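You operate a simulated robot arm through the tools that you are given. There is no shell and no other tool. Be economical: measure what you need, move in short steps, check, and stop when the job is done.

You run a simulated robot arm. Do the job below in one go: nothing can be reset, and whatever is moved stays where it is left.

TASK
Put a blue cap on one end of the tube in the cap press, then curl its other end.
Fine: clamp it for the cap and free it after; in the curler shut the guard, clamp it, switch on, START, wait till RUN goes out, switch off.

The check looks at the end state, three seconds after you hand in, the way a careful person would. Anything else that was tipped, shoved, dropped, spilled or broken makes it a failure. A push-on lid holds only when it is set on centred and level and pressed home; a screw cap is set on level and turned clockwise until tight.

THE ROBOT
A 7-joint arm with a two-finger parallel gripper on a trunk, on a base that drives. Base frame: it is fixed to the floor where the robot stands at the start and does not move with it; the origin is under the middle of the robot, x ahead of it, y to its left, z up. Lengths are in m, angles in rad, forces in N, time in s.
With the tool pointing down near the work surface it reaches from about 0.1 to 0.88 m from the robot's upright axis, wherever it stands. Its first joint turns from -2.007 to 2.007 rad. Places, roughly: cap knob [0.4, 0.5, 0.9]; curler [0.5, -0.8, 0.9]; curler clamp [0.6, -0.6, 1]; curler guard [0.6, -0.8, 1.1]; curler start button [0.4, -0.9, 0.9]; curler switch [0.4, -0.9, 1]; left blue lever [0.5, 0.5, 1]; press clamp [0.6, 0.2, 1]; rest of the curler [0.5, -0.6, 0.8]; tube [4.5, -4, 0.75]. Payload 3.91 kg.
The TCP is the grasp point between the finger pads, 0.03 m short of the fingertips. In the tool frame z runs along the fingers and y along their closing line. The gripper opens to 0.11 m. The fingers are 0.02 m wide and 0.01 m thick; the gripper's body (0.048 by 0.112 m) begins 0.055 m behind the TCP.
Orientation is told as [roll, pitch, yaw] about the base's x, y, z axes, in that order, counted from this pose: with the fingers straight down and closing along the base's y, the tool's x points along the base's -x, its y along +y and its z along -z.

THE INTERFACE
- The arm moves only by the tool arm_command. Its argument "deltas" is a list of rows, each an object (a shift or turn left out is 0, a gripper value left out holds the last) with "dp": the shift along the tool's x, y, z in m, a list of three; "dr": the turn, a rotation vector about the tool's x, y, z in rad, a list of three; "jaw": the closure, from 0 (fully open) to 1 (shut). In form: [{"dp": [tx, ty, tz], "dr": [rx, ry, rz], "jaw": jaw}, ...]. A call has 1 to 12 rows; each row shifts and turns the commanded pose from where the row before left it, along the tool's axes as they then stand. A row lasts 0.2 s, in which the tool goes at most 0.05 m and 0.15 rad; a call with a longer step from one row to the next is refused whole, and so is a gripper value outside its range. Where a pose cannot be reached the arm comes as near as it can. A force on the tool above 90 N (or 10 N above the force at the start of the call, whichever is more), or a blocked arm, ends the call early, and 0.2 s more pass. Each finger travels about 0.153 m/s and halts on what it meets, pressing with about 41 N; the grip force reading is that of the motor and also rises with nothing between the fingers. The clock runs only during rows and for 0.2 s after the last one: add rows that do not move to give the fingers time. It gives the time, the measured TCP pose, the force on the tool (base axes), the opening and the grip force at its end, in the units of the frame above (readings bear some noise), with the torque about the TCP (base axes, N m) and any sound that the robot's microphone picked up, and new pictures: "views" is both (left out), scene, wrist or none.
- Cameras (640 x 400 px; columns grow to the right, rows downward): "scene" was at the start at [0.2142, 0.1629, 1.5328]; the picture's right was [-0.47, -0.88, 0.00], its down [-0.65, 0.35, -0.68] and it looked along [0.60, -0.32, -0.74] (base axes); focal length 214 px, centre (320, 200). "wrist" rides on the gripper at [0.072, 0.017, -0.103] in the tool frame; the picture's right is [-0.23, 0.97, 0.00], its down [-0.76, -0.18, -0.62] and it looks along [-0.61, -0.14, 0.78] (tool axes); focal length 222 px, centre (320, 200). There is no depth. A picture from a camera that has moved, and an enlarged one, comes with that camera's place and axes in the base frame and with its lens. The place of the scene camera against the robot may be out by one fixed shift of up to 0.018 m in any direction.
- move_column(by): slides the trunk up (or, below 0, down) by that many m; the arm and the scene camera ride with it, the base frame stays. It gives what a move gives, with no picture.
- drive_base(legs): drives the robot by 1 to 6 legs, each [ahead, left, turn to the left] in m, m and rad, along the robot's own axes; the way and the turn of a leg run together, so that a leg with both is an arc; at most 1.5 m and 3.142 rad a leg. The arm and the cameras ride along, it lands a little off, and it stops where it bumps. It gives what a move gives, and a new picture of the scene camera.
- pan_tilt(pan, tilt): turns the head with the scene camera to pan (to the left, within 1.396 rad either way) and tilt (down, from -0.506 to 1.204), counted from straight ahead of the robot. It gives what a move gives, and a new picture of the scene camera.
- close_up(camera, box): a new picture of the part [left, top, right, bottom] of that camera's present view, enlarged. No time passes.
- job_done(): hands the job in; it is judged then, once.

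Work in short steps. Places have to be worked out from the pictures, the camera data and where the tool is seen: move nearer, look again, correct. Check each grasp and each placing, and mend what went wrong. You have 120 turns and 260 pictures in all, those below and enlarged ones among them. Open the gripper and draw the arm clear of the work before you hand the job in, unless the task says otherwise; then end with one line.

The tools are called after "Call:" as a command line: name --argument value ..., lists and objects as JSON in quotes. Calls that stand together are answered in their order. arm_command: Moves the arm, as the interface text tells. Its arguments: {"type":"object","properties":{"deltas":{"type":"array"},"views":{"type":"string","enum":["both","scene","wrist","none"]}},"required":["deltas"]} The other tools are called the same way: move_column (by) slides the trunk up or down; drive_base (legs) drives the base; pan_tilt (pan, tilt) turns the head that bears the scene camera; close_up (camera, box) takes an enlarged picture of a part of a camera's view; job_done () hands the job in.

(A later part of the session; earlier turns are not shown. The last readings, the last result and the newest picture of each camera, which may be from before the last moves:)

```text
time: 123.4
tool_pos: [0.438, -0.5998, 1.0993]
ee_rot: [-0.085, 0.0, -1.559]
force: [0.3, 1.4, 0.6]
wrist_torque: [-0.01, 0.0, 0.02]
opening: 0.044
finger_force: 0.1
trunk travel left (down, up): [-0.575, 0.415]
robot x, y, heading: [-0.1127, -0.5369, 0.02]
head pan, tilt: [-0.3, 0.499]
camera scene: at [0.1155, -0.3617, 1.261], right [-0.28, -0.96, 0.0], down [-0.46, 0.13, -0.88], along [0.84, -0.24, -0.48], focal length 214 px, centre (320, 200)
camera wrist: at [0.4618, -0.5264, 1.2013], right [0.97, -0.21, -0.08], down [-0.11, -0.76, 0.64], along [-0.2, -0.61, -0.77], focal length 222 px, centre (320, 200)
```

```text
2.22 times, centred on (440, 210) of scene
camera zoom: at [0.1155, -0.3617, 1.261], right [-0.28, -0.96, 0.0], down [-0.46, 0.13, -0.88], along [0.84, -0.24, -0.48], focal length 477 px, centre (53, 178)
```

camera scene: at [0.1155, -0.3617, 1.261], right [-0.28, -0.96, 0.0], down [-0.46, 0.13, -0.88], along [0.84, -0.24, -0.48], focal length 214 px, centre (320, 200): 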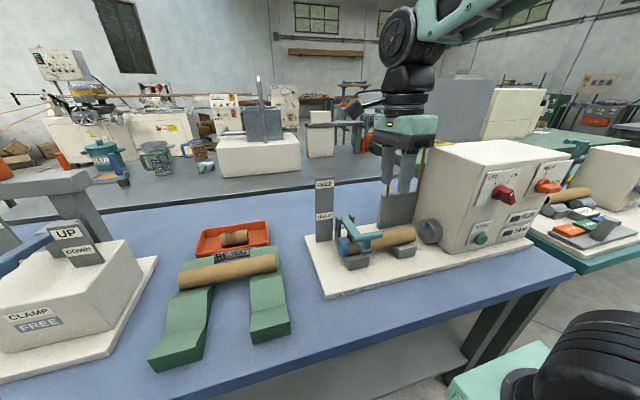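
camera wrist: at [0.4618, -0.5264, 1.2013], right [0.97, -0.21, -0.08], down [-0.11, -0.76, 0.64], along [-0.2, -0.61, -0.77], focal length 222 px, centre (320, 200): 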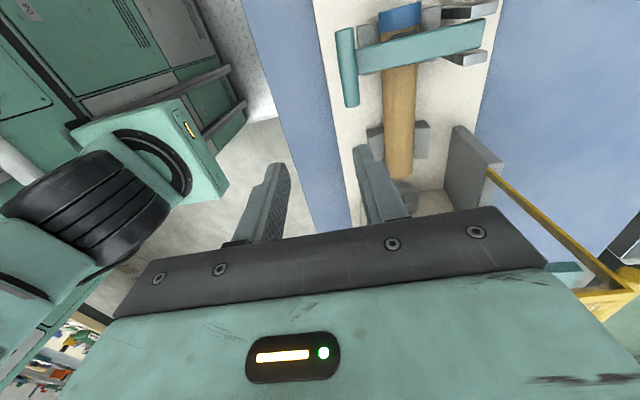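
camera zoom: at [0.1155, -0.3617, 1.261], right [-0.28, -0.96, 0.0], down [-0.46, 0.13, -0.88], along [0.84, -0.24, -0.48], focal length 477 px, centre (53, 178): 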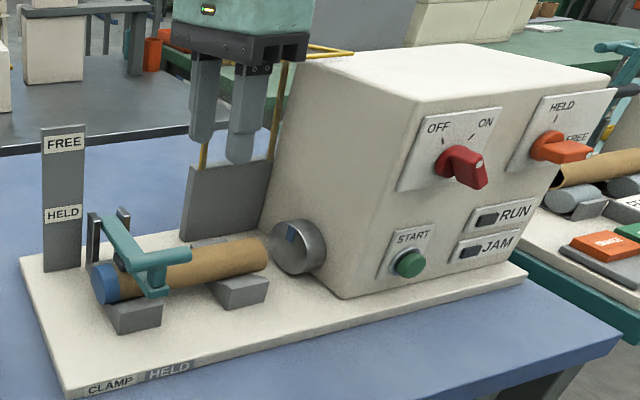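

Clamp stays HELD. Zoom on the switch to read its pointer, and on the guard.

Call:
close_up --camera "scene" --box '[480, 160, 540, 220]'

Call:
close_up --camera "scene" --box '[530, 150, 580, 200]'

```text
6.67 times, centred on (510, 190) of scene
camera zoom: at [0.1155, -0.3617, 1.261], right [-0.28, -0.96, 0.0], down [-0.46, 0.13, -0.88], along [0.84, -0.24, -0.48], focal length 1430 px, centre (-947, 267)
```

zoom: 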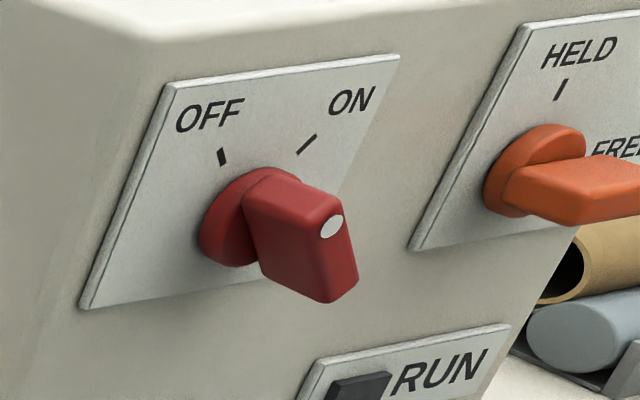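

```text
8.00 times, centred on (555, 175) of scene
camera zoom: at [0.1155, -0.3617, 1.261], right [-0.28, -0.96, 0.0], down [-0.46, 0.13, -0.88], along [0.84, -0.24, -0.48], focal length 1716 px, centre (-1560, 400)
```

zoom: 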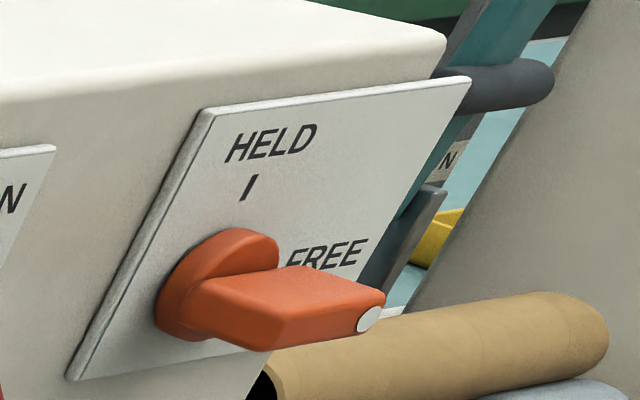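

Switch is at OFF, clamp HELD. Now get a good view of the guard: rotate the tool back to yaw 0 and move right, higher.

Call:
arm_command --deltas '[{"dp": [0, 0, -0.04], "dr": [0.085, 0, 0]}, {"dp": [0, -0.02, -0.04], "dr": [0, 0, -0.12]}, {"dr": [0, 0, -0.15], "dp": [0, 0, -0.03]}, {"dr": [0, 0, -0.15]}, {"dr": [0, 0, -0.15]}, {"dr": [0, 0, -0.15]}, {"dr": [0, 0, -0.15]}, {"dr": [0, 0, -0.15]}, {"dr": [0, 0, -0.15]}, {"dr": [0, 0, -0.15]}, {"dr": [0, 0, -0.15]}, {"dr": [0, 0, -0.09], "jaw": 1.0}]' --views "none"

Call:
arm_command --deltas '[{"dp": [0, -0.045, 0]}, {"dp": [0, -0.045, 0]}, {"dp": [0, -0.04, 0]}, {"dp": [0, 0, 0]}]' --views "both"

Call:
close_up --camera "wrist" --box '[160, 40, 480, 240]'

```text
time: 126.0
tool_pos: [0.4318, -0.6011, 1.2108]
ee_rot: [0.001, 0.17, 0.006]
force: [-1.0, 0.0, 0.6]
wrist_torque: [0.03, 0.0, 0.0]
opening: 0.0
finger_force: 38.2
trunk travel left (down, up): [-0.575, 0.415]
robot x, y, heading: [-0.1133, -0.5399, 0.017]
head pan, tilt: [-0.3, 0.499]
```

```text
time: 127.0
tool_pos: [0.4349, -0.7289, 1.2113]
ee_rot: [-0.002, 0.168, 0.003]
force: [0.0, 0.3, 1.1]
wrist_torque: [-0.01, 0.0, 0.03]
opening: 0.0
finger_force: 36.9
trunk travel left (down, up): [-0.575, 0.415]
robot x, y, heading: [-0.1141, -0.5418, 0.019]
head pan, tilt: [-0.3, 0.499]
camera scene: at [0.1154, -0.3616, 1.261], right [-0.28, -0.96, 0.0], down [-0.46, 0.13, -0.88], along [0.84, -0.24, -0.48], focal length 214 px, centre (320, 200)
camera wrist: at [0.3809, -0.7125, 1.326], right [0.22, 0.97, -0.04], down [0.86, -0.18, 0.49], along [0.47, -0.14, -0.87], focal length 222 px, centre (320, 200)
```

scene: 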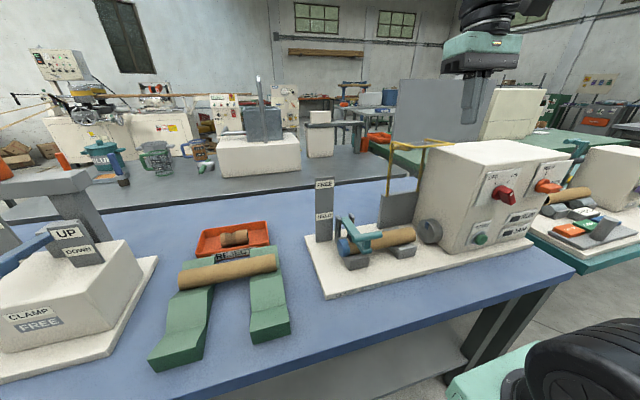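
wrist: 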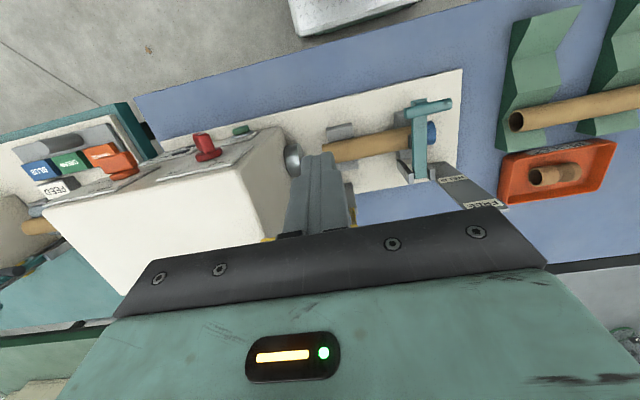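

```text
2.00 times, centred on (320, 140) of wrist
camera zoom: at [0.3809, -0.7125, 1.326], right [0.22, 0.97, -0.04], down [0.86, -0.18, 0.49], along [0.47, -0.14, -0.87], focal length 444 px, centre (320, 320)
```

zoom: 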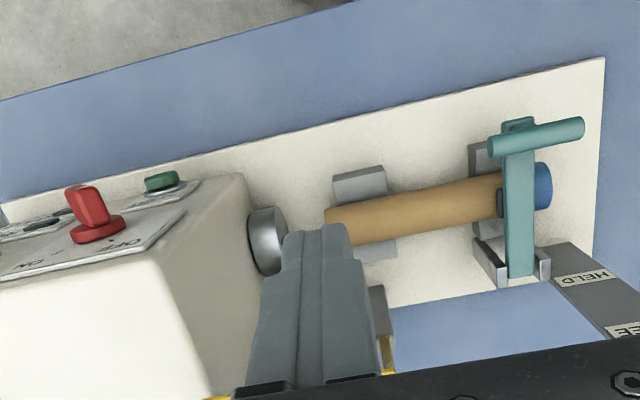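

The guard is clear in the scene camera now; zoom there.

Call:
close_up --camera "scene" --box '[370, 120, 470, 220]'

Call:
arm_command --deltas '[{"dr": [0, -0.15, 0], "dp": [0.03, 0.03, 0]}, {"dr": [0, -0.15, 0], "dp": [0.03, 0.03, 0]}, {"dr": [0, -0.15, 0]}, {"dp": [0, 0, 0]}]' --views "wrist"

Call:
close_up --camera "wrist" --box '[120, 40, 440, 240]'

```text
4.00 times, centred on (420, 170) of scene
camera zoom: at [0.1154, -0.3616, 1.261], right [-0.28, -0.96, 0.0], down [-0.46, 0.13, -0.88], along [0.84, -0.24, -0.48], focal length 858 px, centre (-80, 320)
```

zoom: 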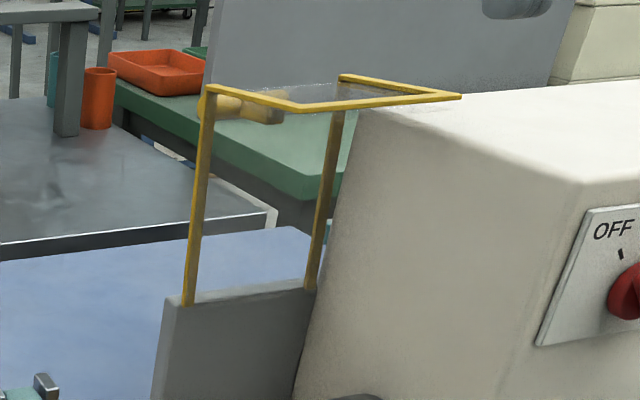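

```text
time: 128.0
tool_pos: [0.4221, -0.7018, 1.1752]
ee_rot: [-0.002, -0.282, 0.0]
force: [-0.3, 0.9, 0.5]
wrist_torque: [-0.02, -0.02, -0.02]
opening: 0.0
finger_force: 37.5
out of reach, approached as far as the arm can: row 2, 3
trunk travel left (down, up): [-0.575, 0.415]
robot x, y, heading: [-0.1124, -0.5447, 0.019]
head pan, tilt: [-0.3, 0.499]
camera wrist: at [0.3242, -0.6847, 1.2545], right [0.22, 0.97, 0.06], down [0.56, -0.18, 0.81], along [0.8, -0.14, -0.58], focal length 222 px, centre (320, 200)
```

wrist: 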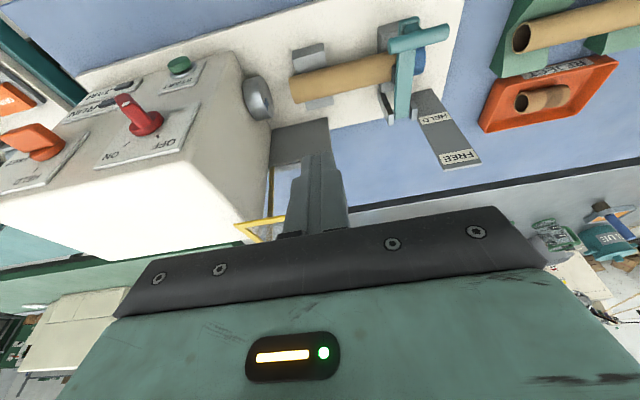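

```text
2.00 times, centred on (280, 140) of wrist
camera zoom: at [0.3242, -0.6847, 1.2545], right [0.22, 0.97, 0.06], down [0.56, -0.18, 0.81], along [0.8, -0.14, -0.58], focal length 444 px, centre (400, 320)
```

zoom: 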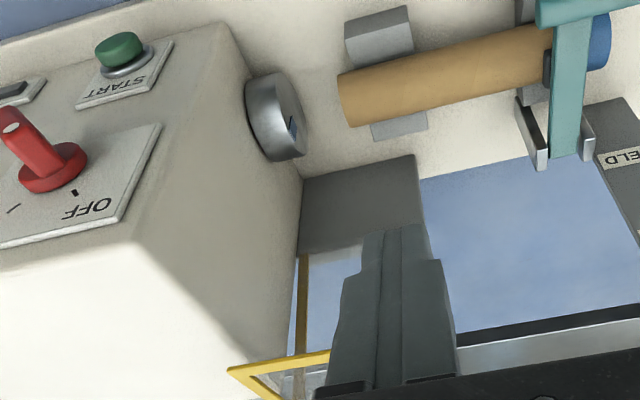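

Guard geometry: an L-shaped frame hinged at about (0.615, z 0.96), standing open, with lid pointing toward me; handle bar behind it at ≈(0.64, −0.737, 1.10). I'll pass between lever and guard, get behind the handle and push it toward me.

Call:
arm_command --deltas '[{"dr": [0, 0.14, 0], "dp": [0, 0.025, 0]}, {"dr": [0, 0.14, 0], "dp": [0, 0.025, 0]}, {"dp": [-0.02, 0, 0.03]}, {"dp": [-0.02, 0, 0.03]}, {"dp": [0, 0, 0]}]' --views "none"

```text
time: 129.2
tool_pos: [0.4664, -0.6544, 1.1153]
ee_rot: [-0.002, 0.001, 0.002]
force: [0.7, -0.7, 0.4]
wrist_torque: [0.02, -0.02, 0.03]
opening: 0.0
finger_force: 37.9
trunk travel left (down, up): [-0.575, 0.415]
robot x, y, heading: [-0.1084, -0.5388, 0.022]
head pan, tilt: [-0.3, 0.499]
```

Move forward past the guard at y −0.65.

Call:
arm_command --deltas '[{"dp": [-0.047, 0, 0]}, {"dp": [-0.047, 0, 0]}, {"dp": [-0.047, 0, 0]}, {"dp": [-0.047, 0, 0]}, {"dp": [-0.047, 0, 0]}, {"dp": [0, 0, 0]}]' --views "both"

Call:
close_up --camera "scene" --box '[360, 80, 480, 220]'

```text
time: 130.6
tool_pos: [0.6971, -0.6554, 1.1137]
ee_rot: [-0.002, -0.001, 0.002]
force: [-0.3, -0.5, -0.7]
wrist_torque: [-0.01, -0.04, -0.01]
opening: 0.0
finger_force: 37.5
trunk travel left (down, up): [-0.575, 0.415]
robot x, y, heading: [-0.1085, -0.5401, 0.018]
head pan, tilt: [-0.3, 0.499]
camera scene: at [0.1154, -0.3617, 1.261], right [-0.28, -0.96, 0.0], down [-0.46, 0.13, -0.88], along [0.84, -0.24, -0.48], focal length 214 px, centre (320, 200)
camera wrist: at [0.6244, -0.6367, 1.2176], right [0.23, 0.97, 0.0], down [0.76, -0.18, 0.62], along [0.61, -0.14, -0.78], focal length 222 px, centre (320, 200)
```

scene: 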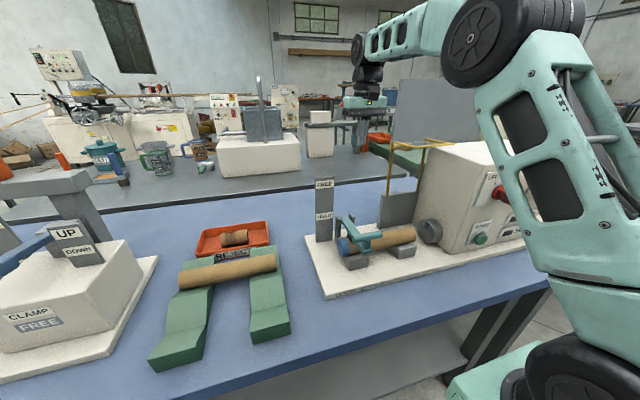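
wrist: 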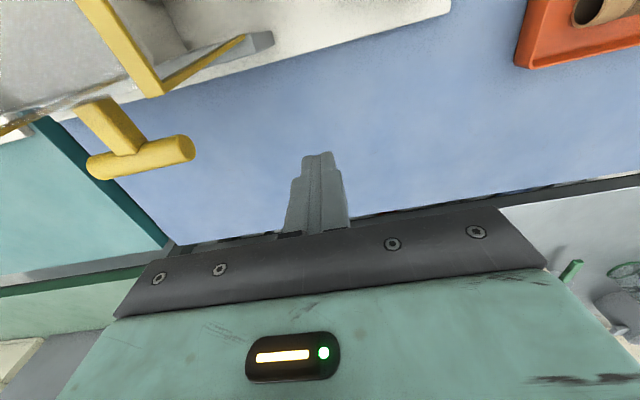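

```text
2.86 times, centred on (420, 150) of scene
camera zoom: at [0.1154, -0.3617, 1.261], right [-0.28, -0.96, 0.0], down [-0.46, 0.13, -0.88], along [0.84, -0.24, -0.48], focal length 613 px, centre (34, 343)
```

zoom: 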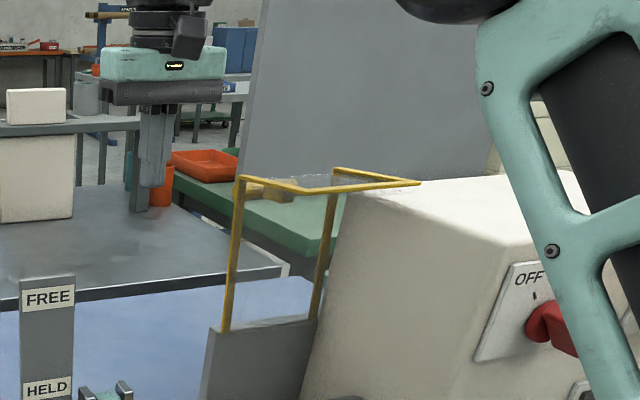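

Handle bar: x≈0.66, y −0.72…−0.79, z≈1.10. Move behind it and push it toward me.

Call:
arm_command --deltas '[{"dp": [0, -0.049, 0]}, {"dp": [0, -0.049, 0]}, {"dp": [0.015, 0, 0]}, {"dp": [0.022, 0, -0.004]}, {"dp": [0.022, 0, -0.004]}, {"dp": [0.022, 0, 0.002]}, {"dp": [0.021, 0, 0.002]}, {"dp": [0, 0, 0]}]' --views "both"

Call:
close_up --camera "scene" --box '[360, 80, 480, 220]'

```text
time: 132.4
tool_pos: [0.5975, -0.7491, 1.1282]
ee_rot: [-0.001, -0.009, 0.003]
force: [-9.3, 17.1, 59.3]
wrist_torque: [0.56, 0.77, -0.39]
opening: 0.0
finger_force: 37.1
trunk travel left (down, up): [-0.575, 0.415]
robot x, y, heading: [-0.1086, -0.5382, 0.022]
head pan, tilt: [-0.3, 0.499]
camera scene: at [0.1128, -0.36, 1.2617], right [-0.28, -0.96, 0.0], down [-0.46, 0.13, -0.88], along [0.84, -0.24, -0.48], focal length 214 px, centre (320, 200)
camera wrist: at [0.5231, -0.7328, 1.2305], right [0.22, 0.97, 0.0], down [0.76, -0.17, 0.63], along [0.62, -0.14, -0.78], focal length 222 px, centre (320, 200)
```

scene: 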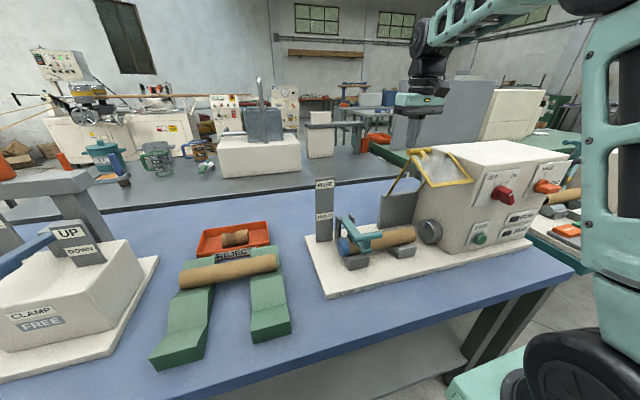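
wrist: 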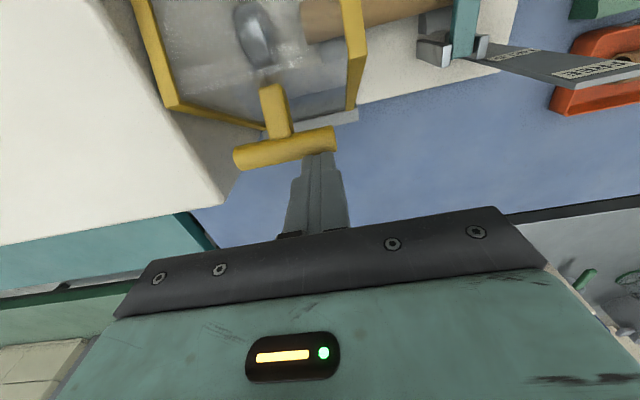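

```text
2.86 times, centred on (420, 150) of scene
camera zoom: at [0.1128, -0.36, 1.2617], right [-0.28, -0.96, 0.0], down [-0.46, 0.13, -0.88], along [0.84, -0.24, -0.48], focal length 613 px, centre (34, 343)
```

zoom: 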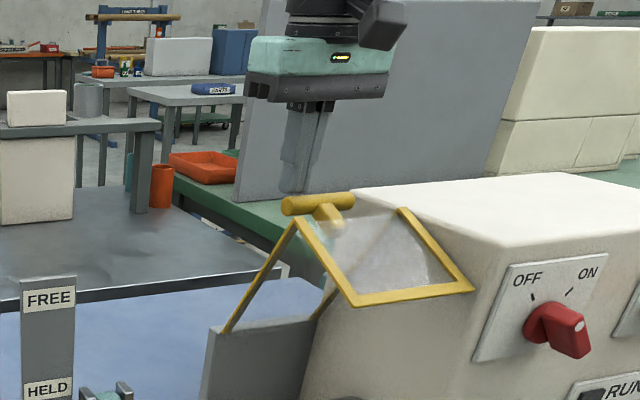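

Guard is ~35° over and moving freely. Continue pushing toward me and down along its arc.

Call:
arm_command --deltas '[{"dp": [0.02, 0, 0]}, {"dp": [0.022, 0, 0.007]}, {"dp": [0.02, 0, 0.012]}, {"dp": [0.015, 0, 0.015]}, {"dp": [0, 0, 0]}]' --views "both"

Call:
close_up --camera "scene" --box '[360, 80, 480, 260]'

```text
time: 133.6
tool_pos: [0.5194, -0.7545, 1.0853]
ee_rot: [-0.003, -0.001, 0.0]
force: [0.6, -0.3, 0.2]
wrist_torque: [-0.03, 0.0, 0.0]
opening: 0.0001
finger_force: 38.4
trunk travel left (down, up): [-0.575, 0.415]
robot x, y, heading: [-0.1125, -0.5417, 0.015]
head pan, tilt: [-0.3, 0.499]
camera scene: at [0.1155, -0.3617, 1.261], right [-0.28, -0.96, 0.0], down [-0.46, 0.13, -0.88], along [0.84, -0.24, -0.48], focal length 214 px, centre (320, 200)
camera wrist: at [0.4473, -0.7368, 1.1898], right [0.23, 0.97, 0.0], down [0.76, -0.18, 0.62], along [0.61, -0.14, -0.78], focal length 222 px, centre (320, 200)
```

scene: 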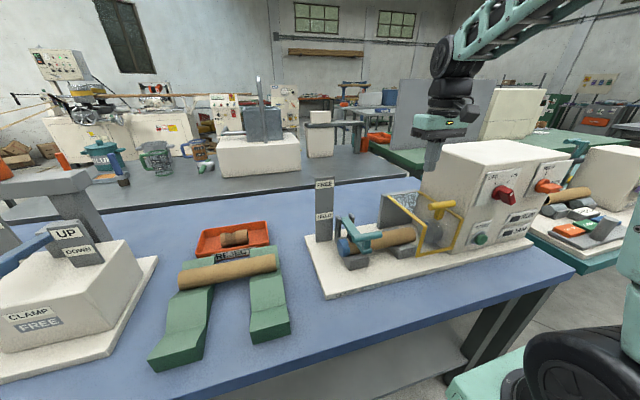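
wrist: 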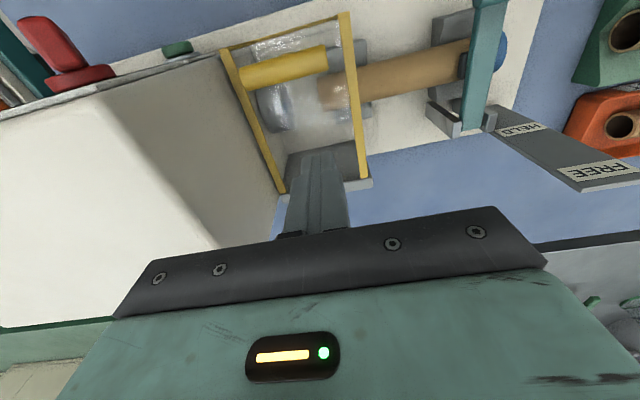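

```text
2.22 times, centred on (420, 170) of scene
camera zoom: at [0.1155, -0.3617, 1.261], right [-0.28, -0.96, 0.0], down [-0.46, 0.13, -0.88], along [0.84, -0.24, -0.48], focal length 477 px, centre (98, 267)
```

zoom: 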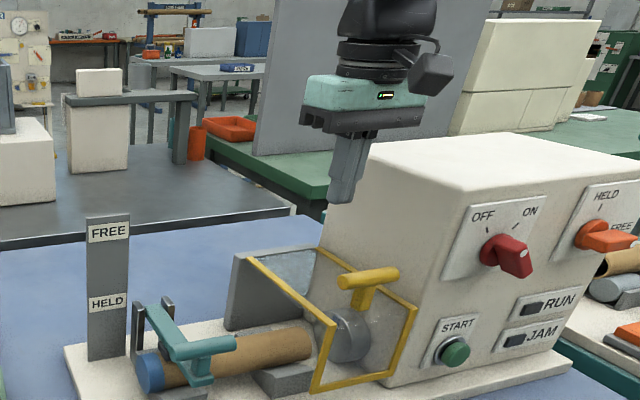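

The guard has swung shut over the tube end. Press lightly on its handle to be sure it's home.

Call:
arm_command --deltas '[{"dp": [0.04, -0.012, 0]}, {"dp": [0.014, 0, 0.02]}, {"dp": [0, 0, 0.02]}, {"dp": [0, 0, 0.01]}, {"dp": [0, 0, 0]}]' --views "none"

```text
time: 134.8
tool_pos: [0.4651, -0.7627, 1.0341]
ee_rot: [-0.001, -0.001, 0.002]
force: [0.4, 0.2, 0.6]
wrist_torque: [0.03, 0.02, 0.0]
opening: 0.0001
finger_force: 37.7
trunk travel left (down, up): [-0.575, 0.415]
robot x, y, heading: [-0.1092, -0.537, 0.022]
head pan, tilt: [-0.3, 0.499]
```

Call:
arm_command --deltas '[{"dp": [0, 0, 0.01]}, {"dp": [0, 0, 0.01]}, {"dp": [0, 0, 0.01]}, {"dp": [0, 0, 0]}]' --views "wrist"

Call:
close_up --camera "scene" --box '[360, 160, 480, 280]'

```text
time: 135.5
tool_pos: [0.4657, -0.7629, 1.0244]
ee_rot: [-0.006, -0.022, 0.001]
force: [-25.9, 8.5, 56.3]
wrist_torque: [0.38, 0.57, 0.09]
opening: 0.0001
finger_force: 37.5
trunk travel left (down, up): [-0.575, 0.415]
robot x, y, heading: [-0.1154, -0.5422, 0.015]
head pan, tilt: [-0.3, 0.499]
stopped in row 3: the force on the tool passed its limit (the readings are from after the stop); the commanded pose is now the measured one
camera wrist: at [0.3904, -0.7453, 1.1255], right [0.23, 0.97, 0.0], down [0.75, -0.17, 0.64], along [0.62, -0.14, -0.77], focal length 222 px, centre (320, 200)
```

wrist: 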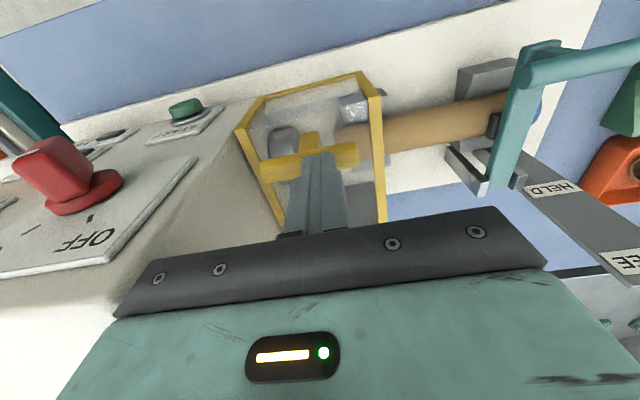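

```text
3.33 times, centred on (420, 220) of scene
camera zoom: at [0.1122, -0.3606, 1.2619], right [-0.28, -0.96, 0.0], down [-0.46, 0.13, -0.88], along [0.84, -0.24, -0.48], focal length 715 px, centre (-13, 133)
```

zoom: 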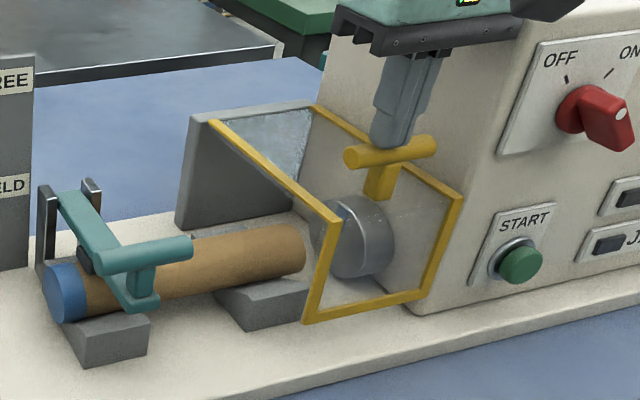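

Guard is firmly shut. Next the red switch: base ≈(0.448, −0.927, 1.005); START ≈(0.431, −0.90, 0.882). Move up and left-of-switch for a closer look.

Call:
arm_command --deltas '[{"dp": [0, 0, -0.045]}, {"dp": [0, 0, -0.045]}, {"dp": [0.03, -0.035, 0]}, {"dp": [0.03, -0.035, 0]}, {"dp": [0.02, -0.035, 0]}, {"dp": [0, 0, 0]}]' --views "wrist"

Call:
close_up --camera "wrist" --box '[160, 60, 360, 220]'

```text
time: 136.9
tool_pos: [0.3884, -0.8692, 1.1055]
ee_rot: [-0.003, -0.016, 0.0]
force: [0.0, 0.4, 0.0]
wrist_torque: [-0.01, -0.01, 0.01]
opening: 0.0
finger_force: 37.8
trunk travel left (down, up): [-0.575, 0.415]
robot x, y, heading: [-0.1137, -0.537, 0.019]
head pan, tilt: [-0.3, 0.499]
camera wrist: at [0.3141, -0.8518, 1.2081], right [0.23, 0.97, 0.0], down [0.75, -0.17, 0.64], along [0.62, -0.14, -0.77], focal length 222 px, centre (320, 200)
```

wrist: 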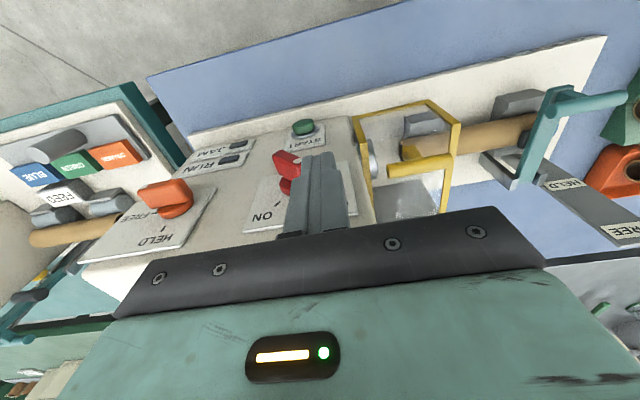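

```text
2.50 times, centred on (260, 140) of wrist
camera zoom: at [0.3141, -0.8518, 1.2081], right [0.23, 0.97, 0.0], down [0.75, -0.17, 0.64], along [0.62, -0.14, -0.77], focal length 555 px, centre (470, 350)
```

zoom: 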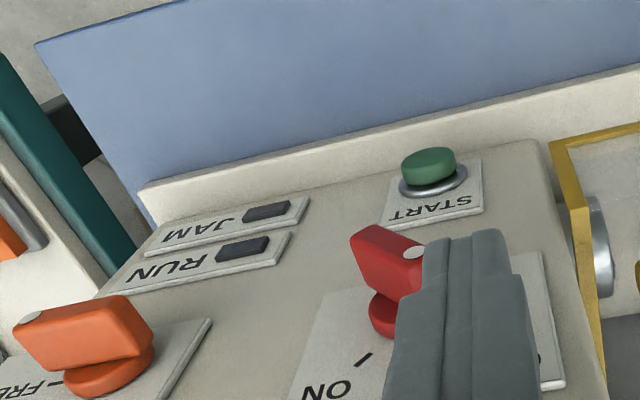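

Bar of the switch points up-left (OFF); its upper end ≈(0.42, −0.913, 1.022), axis ≈(y −0.922, z 1.005). I put the closed fingertip left of its upper end and push right.

Call:
arm_command --deltas '[{"dp": [-0.036, -0.004, 0]}, {"dp": [0, 0, 0.035]}, {"dp": [0, 0, 0.028]}, {"dp": [0, 0, 0]}]' --views "both"

Call:
close_up --camera "scene" --box '[460, 120, 560, 240]'

Call:
close_up --camera "wrist" --box '[200, 80, 400, 220]'

```text
time: 137.9
tool_pos: [0.4222, -0.8735, 1.044]
ee_rot: [-0.004, -0.018, 0.001]
force: [0.1, -0.2, 0.7]
wrist_torque: [0.03, 0.01, 0.01]
opening: 0.0003
finger_force: 38.3
trunk travel left (down, up): [-0.575, 0.415]
robot x, y, heading: [-0.1139, -0.5421, 0.02]
head pan, tilt: [-0.3, 0.499]
camera scene: at [0.1152, -0.3616, 1.261], right [-0.28, -0.96, 0.0], down [-0.46, 0.13, -0.88], along [0.84, -0.24, -0.48], focal length 214 px, centre (320, 200)
camera wrist: at [0.3481, -0.8559, 1.1462], right [0.23, 0.97, 0.0], down [0.75, -0.17, 0.64], along [0.62, -0.14, -0.77], focal length 222 px, centre (320, 200)
```

scene: 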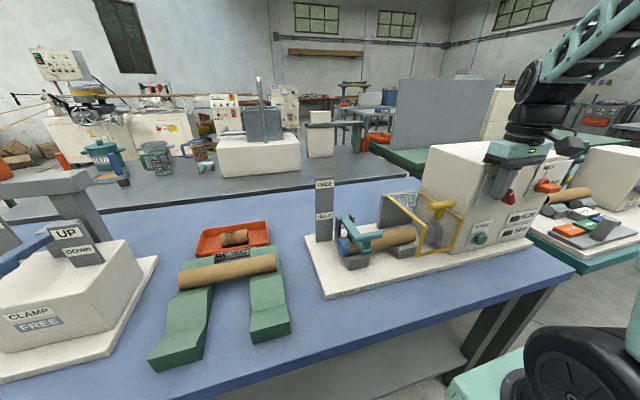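
wrist: 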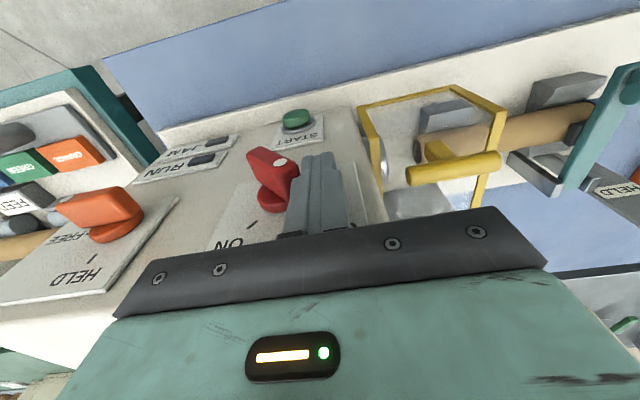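

```text
3.33 times, centred on (510, 180) of scene
camera zoom: at [0.1152, -0.3616, 1.261], right [-0.28, -0.96, 0.0], down [-0.46, 0.13, -0.88], along [0.84, -0.24, -0.48], focal length 715 px, centre (-313, 267)
```

zoom: 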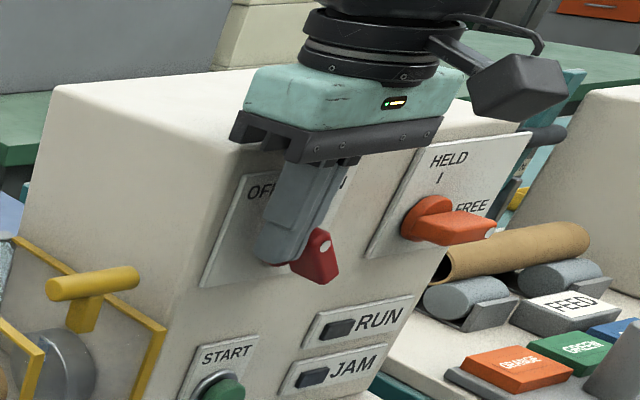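

```text
2.86 times, centred on (300, 150) of wrist
camera zoom: at [0.3481, -0.8559, 1.1462], right [0.23, 0.97, 0.0], down [0.75, -0.17, 0.64], along [0.62, -0.14, -0.77], focal length 635 px, centre (377, 343)
```

zoom: 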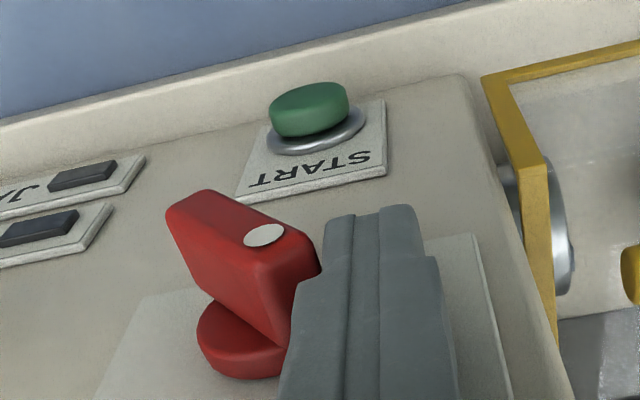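

Fingertip is right beside the bar's upper end. Push right 25 mm.

Call:
arm_command --deltas '[{"dp": [0, -0.01, 0]}, {"dp": [0, -0.01, 0]}, {"dp": [0, -0.008, 0]}, {"dp": [0, 0, 0]}]' --views "wrist"

Call:
close_up --camera "wrist" --box '[200, 80, 400, 220]'

```text
time: 138.9
tool_pos: [0.4234, -0.889, 1.0436]
ee_rot: [0.011, -0.009, 0.006]
force: [-13.6, 80.9, 25.8]
wrist_torque: [1.96, 0.32, -0.36]
opening: 0.0
finger_force: 37.4
trunk travel left (down, up): [-0.575, 0.415]
robot x, y, heading: [-0.1111, -0.5383, 0.019]
head pan, tilt: [-0.3, 0.499]
camera wrist: at [0.3494, -0.8739, 1.1475], right [0.22, 0.98, 0.01], down [0.76, -0.18, 0.63], along [0.61, -0.13, -0.78], focal length 222 px, centre (320, 200)
```

wrist: 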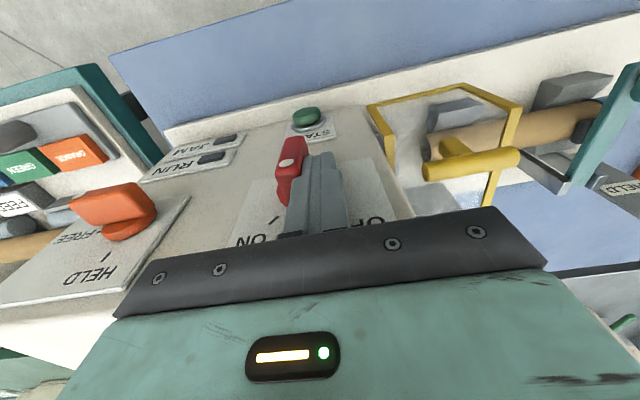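

```text
2.86 times, centred on (300, 150) of wrist
camera zoom: at [0.3494, -0.8739, 1.1475], right [0.22, 0.98, 0.01], down [0.76, -0.18, 0.63], along [0.61, -0.13, -0.78], focal length 635 px, centre (377, 343)
```

zoom: 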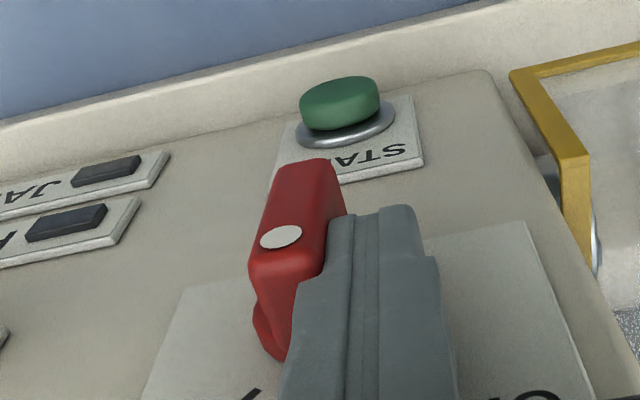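

It turned past vertical but the lever arm is short. Raise the tip a few mm so it acts on the very end, and push further right.

Call:
arm_command --deltas '[{"dp": [0, 0.018, 0]}, {"dp": [0, 0, -0.005]}, {"dp": [0, -0.014, 0]}, {"dp": [0, -0.008, 0]}, {"dp": [0, -0.008, 0]}, {"dp": [0, 0, 0]}]' --views "wrist"

Call:
close_up --camera "wrist" --box '[200, 80, 400, 220]'

```text
time: 140.1
tool_pos: [0.4239, -0.8933, 1.0521]
ee_rot: [0.024, -0.008, 0.015]
force: [-12.9, 27.4, 33.4]
wrist_torque: [0.57, 0.63, -0.21]
opening: 0.0
finger_force: 37.5
trunk travel left (down, up): [-0.575, 0.415]
robot x, y, heading: [-0.1131, -0.5388, 0.021]
head pan, tilt: [-0.3, 0.499]
stopped in row 5: the force on the tool passed its limit (the readings are from after the stop); the commanded pose is now the measured one
camera wrist: at [0.351, -0.8791, 1.1556], right [0.21, 0.98, 0.02], down [0.76, -0.18, 0.62], along [0.61, -0.11, -0.78], focal length 222 px, centre (320, 200)
```

wrist: 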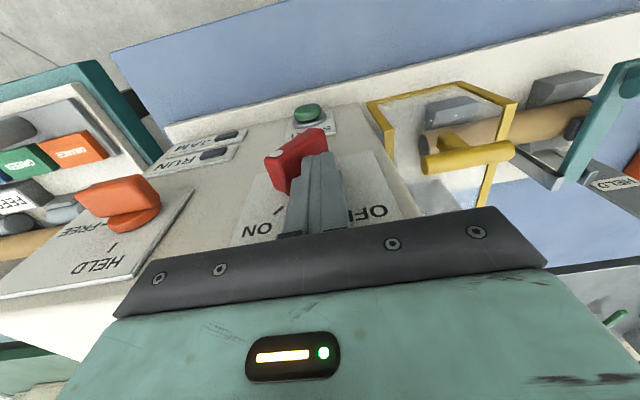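

```text
2.86 times, centred on (300, 150) of wrist
camera zoom: at [0.351, -0.8791, 1.1556], right [0.21, 0.98, 0.02], down [0.76, -0.18, 0.62], along [0.61, -0.11, -0.78], focal length 635 px, centre (377, 343)
```

zoom: 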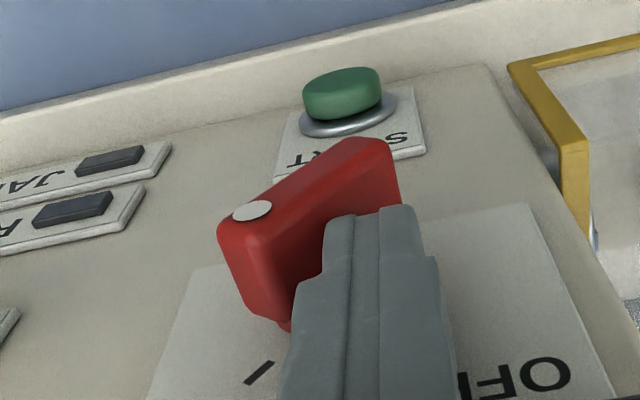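

The bar has swung over to the ON side. Back off and check.

Call:
arm_command --deltas '[{"dp": [0, 0.01, -0.02], "dr": [-0.02, 0, 0]}, {"dp": [0.03, 0.03, -0.02]}, {"dp": [0.03, 0.03, 0]}, {"dp": [0, 0.04, 0]}, {"dp": [0, 0, 0]}]' --views "wrist"

Call:
close_up --camera "wrist" --box '[140, 60, 300, 200]'

Call:
close_up --camera "scene" --box '[460, 140, 560, 260]'

```text
time: 141.3
tool_pos: [0.3631, -0.7902, 1.09]
ee_rot: [0.042, -0.007, 0.013]
force: [-0.1, -0.4, 0.3]
wrist_torque: [0.01, -0.01, 0.01]
opening: 0.0001
finger_force: 37.7
trunk travel left (down, up): [-0.575, 0.415]
robot x, y, heading: [-0.113, -0.5384, 0.024]
head pan, tilt: [-0.3, 0.499]
camera wrist: at [0.29, -0.778, 1.1945], right [0.22, 0.98, 0.04], down [0.76, -0.19, 0.62], along [0.61, -0.1, -0.78], focal length 222 px, centre (320, 200)
```

wrist: 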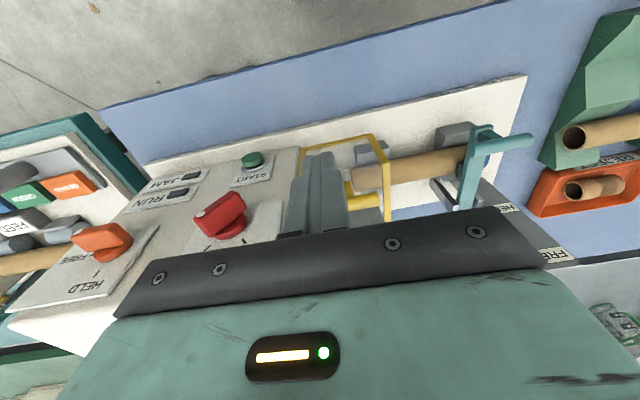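

```text
2.86 times, centred on (220, 130) of wrist
camera zoom: at [0.29, -0.778, 1.1945], right [0.22, 0.98, 0.04], down [0.76, -0.19, 0.62], along [0.61, -0.1, -0.78], focal length 635 px, centre (606, 400)
```

zoom: 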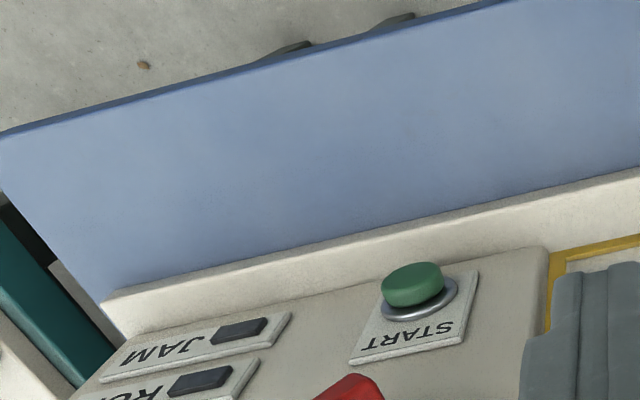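

```text
3.33 times, centred on (510, 200) of scene
camera zoom: at [0.1149, -0.3603, 1.261], right [-0.28, -0.96, 0.0], down [-0.46, 0.13, -0.88], along [0.84, -0.24, -0.48], focal length 715 px, centre (-313, 200)
```

zoom: 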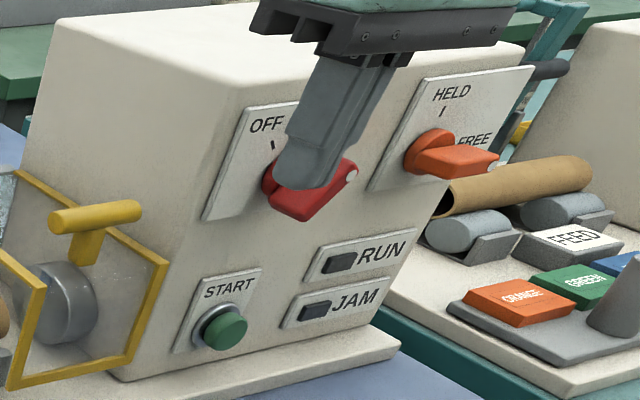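

Drive back 0.2 m to clear the view and prepare a pitched pose for the START button.

Call:
drive_base --legs '[[-0.22, 0, 0]]'

Call:
close_up --camera "scene" --box '[390, 130, 470, 210]'

```text
time: 142.9
tool_pos: [0.1442, -0.7941, 1.0917]
ee_rot: [0.041, -0.007, 0.015]
force: [-0.5, -0.2, 0.6]
wrist_torque: [0.01, 0.03, 0.03]
opening: 0.0
finger_force: 37.4
trunk travel left (down, up): [-0.575, 0.415]
robot x, y, heading: [-0.3342, -0.5445, 0.022]
head pan, tilt: [-0.3, 0.499]
camera scene: at [-0.1049, -0.3644, 1.261], right [-0.27, -0.96, 0.0], down [-0.46, 0.13, -0.88], along [0.84, -0.24, -0.48], focal length 214 px, centre (320, 200)
```

scene: 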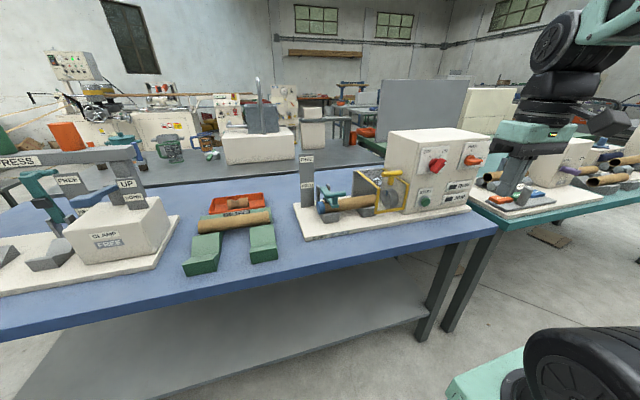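

```text
5.00 times, centred on (430, 170) of scene
camera zoom: at [-0.1049, -0.3644, 1.261], right [-0.27, -0.96, 0.0], down [-0.46, 0.13, -0.88], along [0.84, -0.24, -0.48], focal length 1072 px, centre (-230, 350)
```

zoom: 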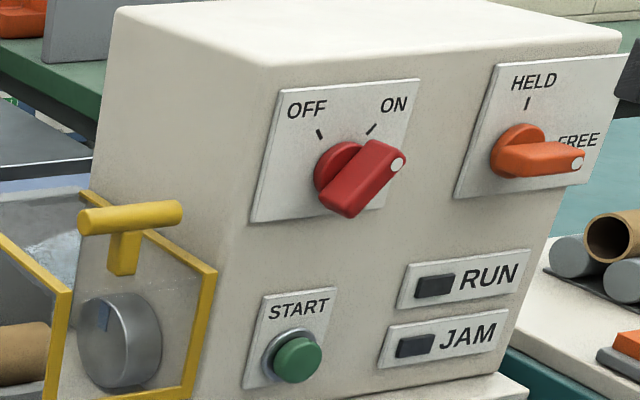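

Switch is ON. Pitch the tool and approach the START button.

Call:
arm_command --deltas '[{"dr": [-0.04, -0.14, 0]}, {"dr": [0, -0.14, 0]}, {"dr": [0, -0.13, 0]}, {"dr": [0, -0.13, 0]}, {"dr": [0, -0.13, 0]}, {"dr": [0, -0.13, 0]}, {"dp": [0, 0, 0]}]' --views "none"

Call:
arm_command --deltas '[{"dp": [-0.005, -0.015, 0.042]}, {"dp": [-0.005, -0.015, 0.042]}, {"dp": [-0.005, -0.015, 0.042]}, {"dp": [-0.005, -0.015, 0.042]}, {"dp": [-0.005, -0.015, 0.042]}, {"dp": [-0.003, -0.015, 0.042]}, {"dp": [0, 0, 0]}]' --views "both"

Call:
close_up --camera "wrist" --box '[160, 40, 480, 220]'

```text
time: 144.6
tool_pos: [0.1743, -0.8074, 1.0561]
ee_rot: [0.116, -0.804, -0.065]
force: [-0.8, 0.7, -0.8]
wrist_torque: [0.02, 0.01, 0.0]
opening: 0.0
finger_force: 37.1
out of reach, approached as far as the arm can: row 3, 4, 5, 6
trunk travel left (down, up): [-0.575, 0.415]
robot x, y, heading: [-0.3311, -0.5426, 0.024]
head pan, tilt: [-0.3, 0.499]
```

```text
time: 146.2
tool_pos: [0.3766, -0.881, 0.894]
ee_rot: [0.118, -0.804, -0.065]
force: [0.3, 1.2, 0.0]
wrist_torque: [0.0, 0.03, 0.06]
opening: 0.0
finger_force: 38.7
trunk travel left (down, up): [-0.575, 0.415]
robot x, y, heading: [-0.3332, -0.5458, 0.022]
head pan, tilt: [-0.3, 0.499]
camera scene: at [-0.1049, -0.3644, 1.261], right [-0.27, -0.96, 0.0], down [-0.46, 0.13, -0.88], along [0.84, -0.24, -0.48], focal length 214 px, centre (320, 200)
camera wrist: at [0.2503, -0.8671, 0.9153], right [0.14, 0.96, 0.24], down [0.08, -0.25, 0.96], along [0.99, -0.11, -0.11], focal length 222 px, centre (320, 200)
```

scene: 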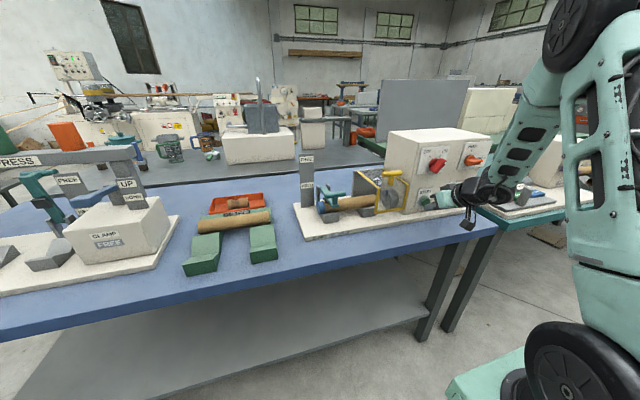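
wrist: 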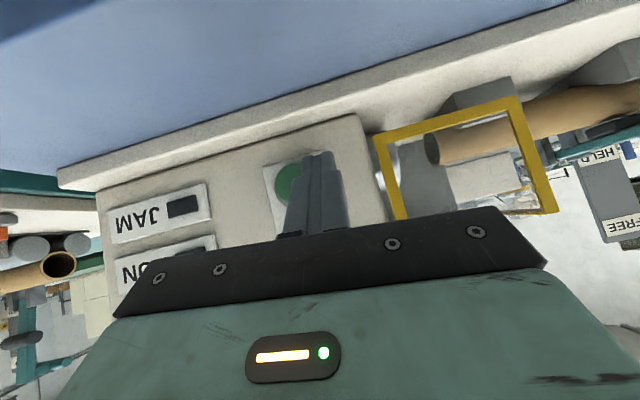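

```text
2.00 times, centred on (320, 130) of wrist
camera zoom: at [0.2503, -0.8671, 0.9153], right [0.14, 0.96, 0.24], down [0.08, -0.25, 0.96], along [0.99, -0.11, -0.11], focal length 444 px, centre (320, 340)
```

zoom: 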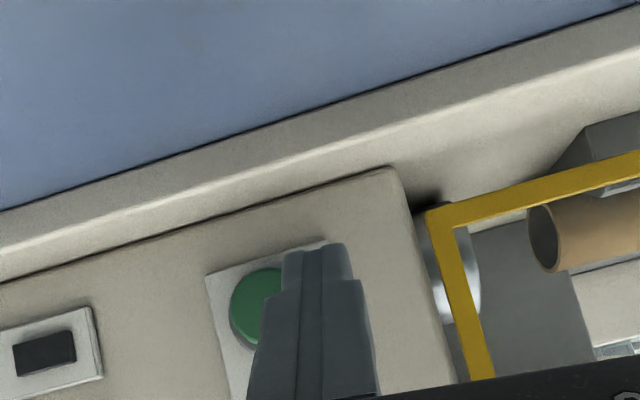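

Button centre ≈(0.431, −0.907, 0.877). Shift 28 mm right and push in.

Call:
arm_command --deltas '[{"dp": [0, -0.027, 0]}, {"dp": [-0.0084, 0, 0.0086]}, {"dp": [-0.0084, 0, 0.0086]}, {"dp": [0, 0, 0]}]' --views "wrist"

Call:
close_up --camera "wrist" --box '[160, 40, 480, 220]'

```text
time: 147.2
tool_pos: [0.3999, -0.9069, 0.8947]
ee_rot: [0.115, -0.802, -0.066]
force: [-0.5, -0.6, 0.0]
wrist_torque: [-0.02, 0.05, 0.0]
opening: 0.0001
finger_force: 38.1
trunk travel left (down, up): [-0.575, 0.415]
robot x, y, heading: [-0.3288, -0.5428, 0.021]
head pan, tilt: [-0.3, 0.499]
camera wrist: at [0.2756, -0.8942, 0.9154], right [0.14, 0.96, 0.24], down [0.08, -0.26, 0.96], along [0.99, -0.11, -0.11], focal length 222 px, centre (320, 200)
```

wrist: 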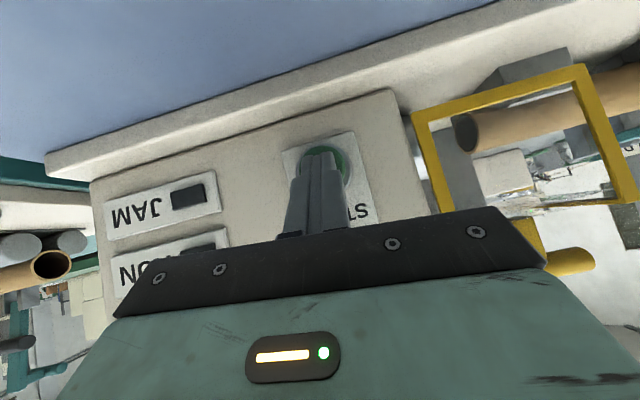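

```text
2.00 times, centred on (320, 130) of wrist
camera zoom: at [0.2756, -0.8942, 0.9154], right [0.14, 0.96, 0.24], down [0.08, -0.26, 0.96], along [0.99, -0.11, -0.11], focal length 444 px, centre (320, 340)
```

zoom: 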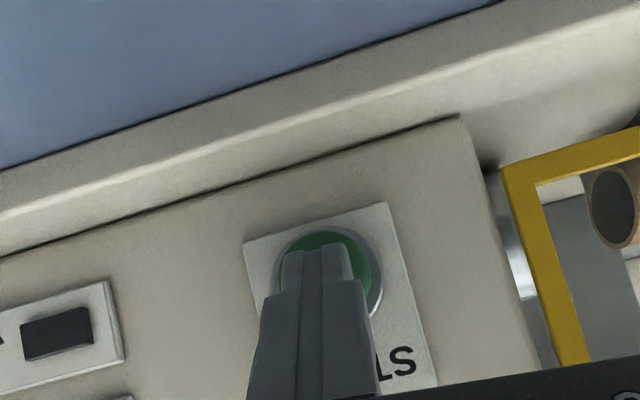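

Aligned on the button. Push in until it gives.

Call:
arm_command --deltas '[{"dp": [-0.006, 0.003, 0.006]}, {"dp": [-0.006, 0, 0.006]}, {"dp": [-0.005, 0, 0.005]}, {"dp": [0, 0, 0]}]' --views "scene"

Call:
close_up --camera "wrist" --box '[80, 80, 400, 280]'

```text
time: 147.9
tool_pos: [0.4067, -0.9103, 0.89]
ee_rot: [0.112, -0.782, -0.075]
force: [-29.8, 2.0, -5.9]
wrist_torque: [-0.17, 0.01, 0.15]
opening: 0.0001
finger_force: 38.0
trunk travel left (down, up): [-0.575, 0.415]
robot x, y, heading: [-0.3349, -0.5472, 0.025]
head pan, tilt: [-0.3, 0.499]
heard: click
stopped in row 3: the force on the tool passed its limit (the readings are from after the stop); the commanded pose is now the measured one
camera scene: at [-0.1088, -0.3641, 1.2614], right [-0.27, -0.96, 0.0], down [-0.46, 0.13, -0.88], along [0.85, -0.24, -0.48], focal length 214 px, centre (320, 200)
```

scene: 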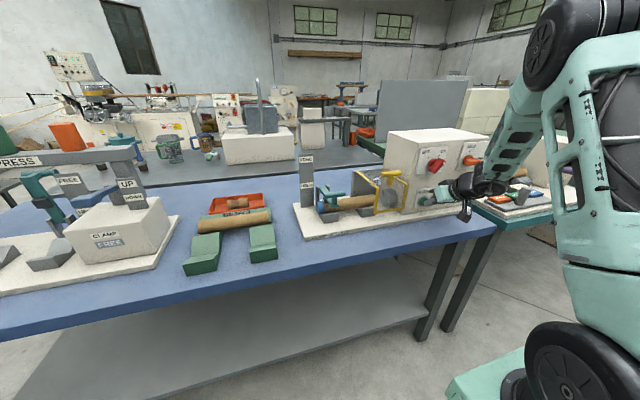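

```text
2.00 times, centred on (240, 180) of wrist
camera zoom: at [0.2821, -0.8955, 0.9135], right [0.16, 0.96, 0.24], down [0.1, -0.25, 0.96], along [0.98, -0.13, -0.14], focal length 444 px, centre (480, 240)
```

zoom: 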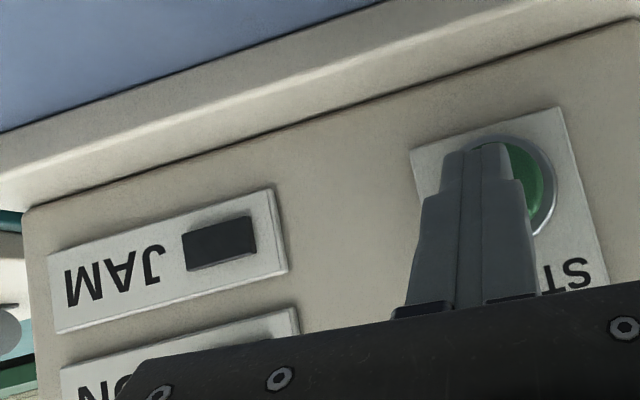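

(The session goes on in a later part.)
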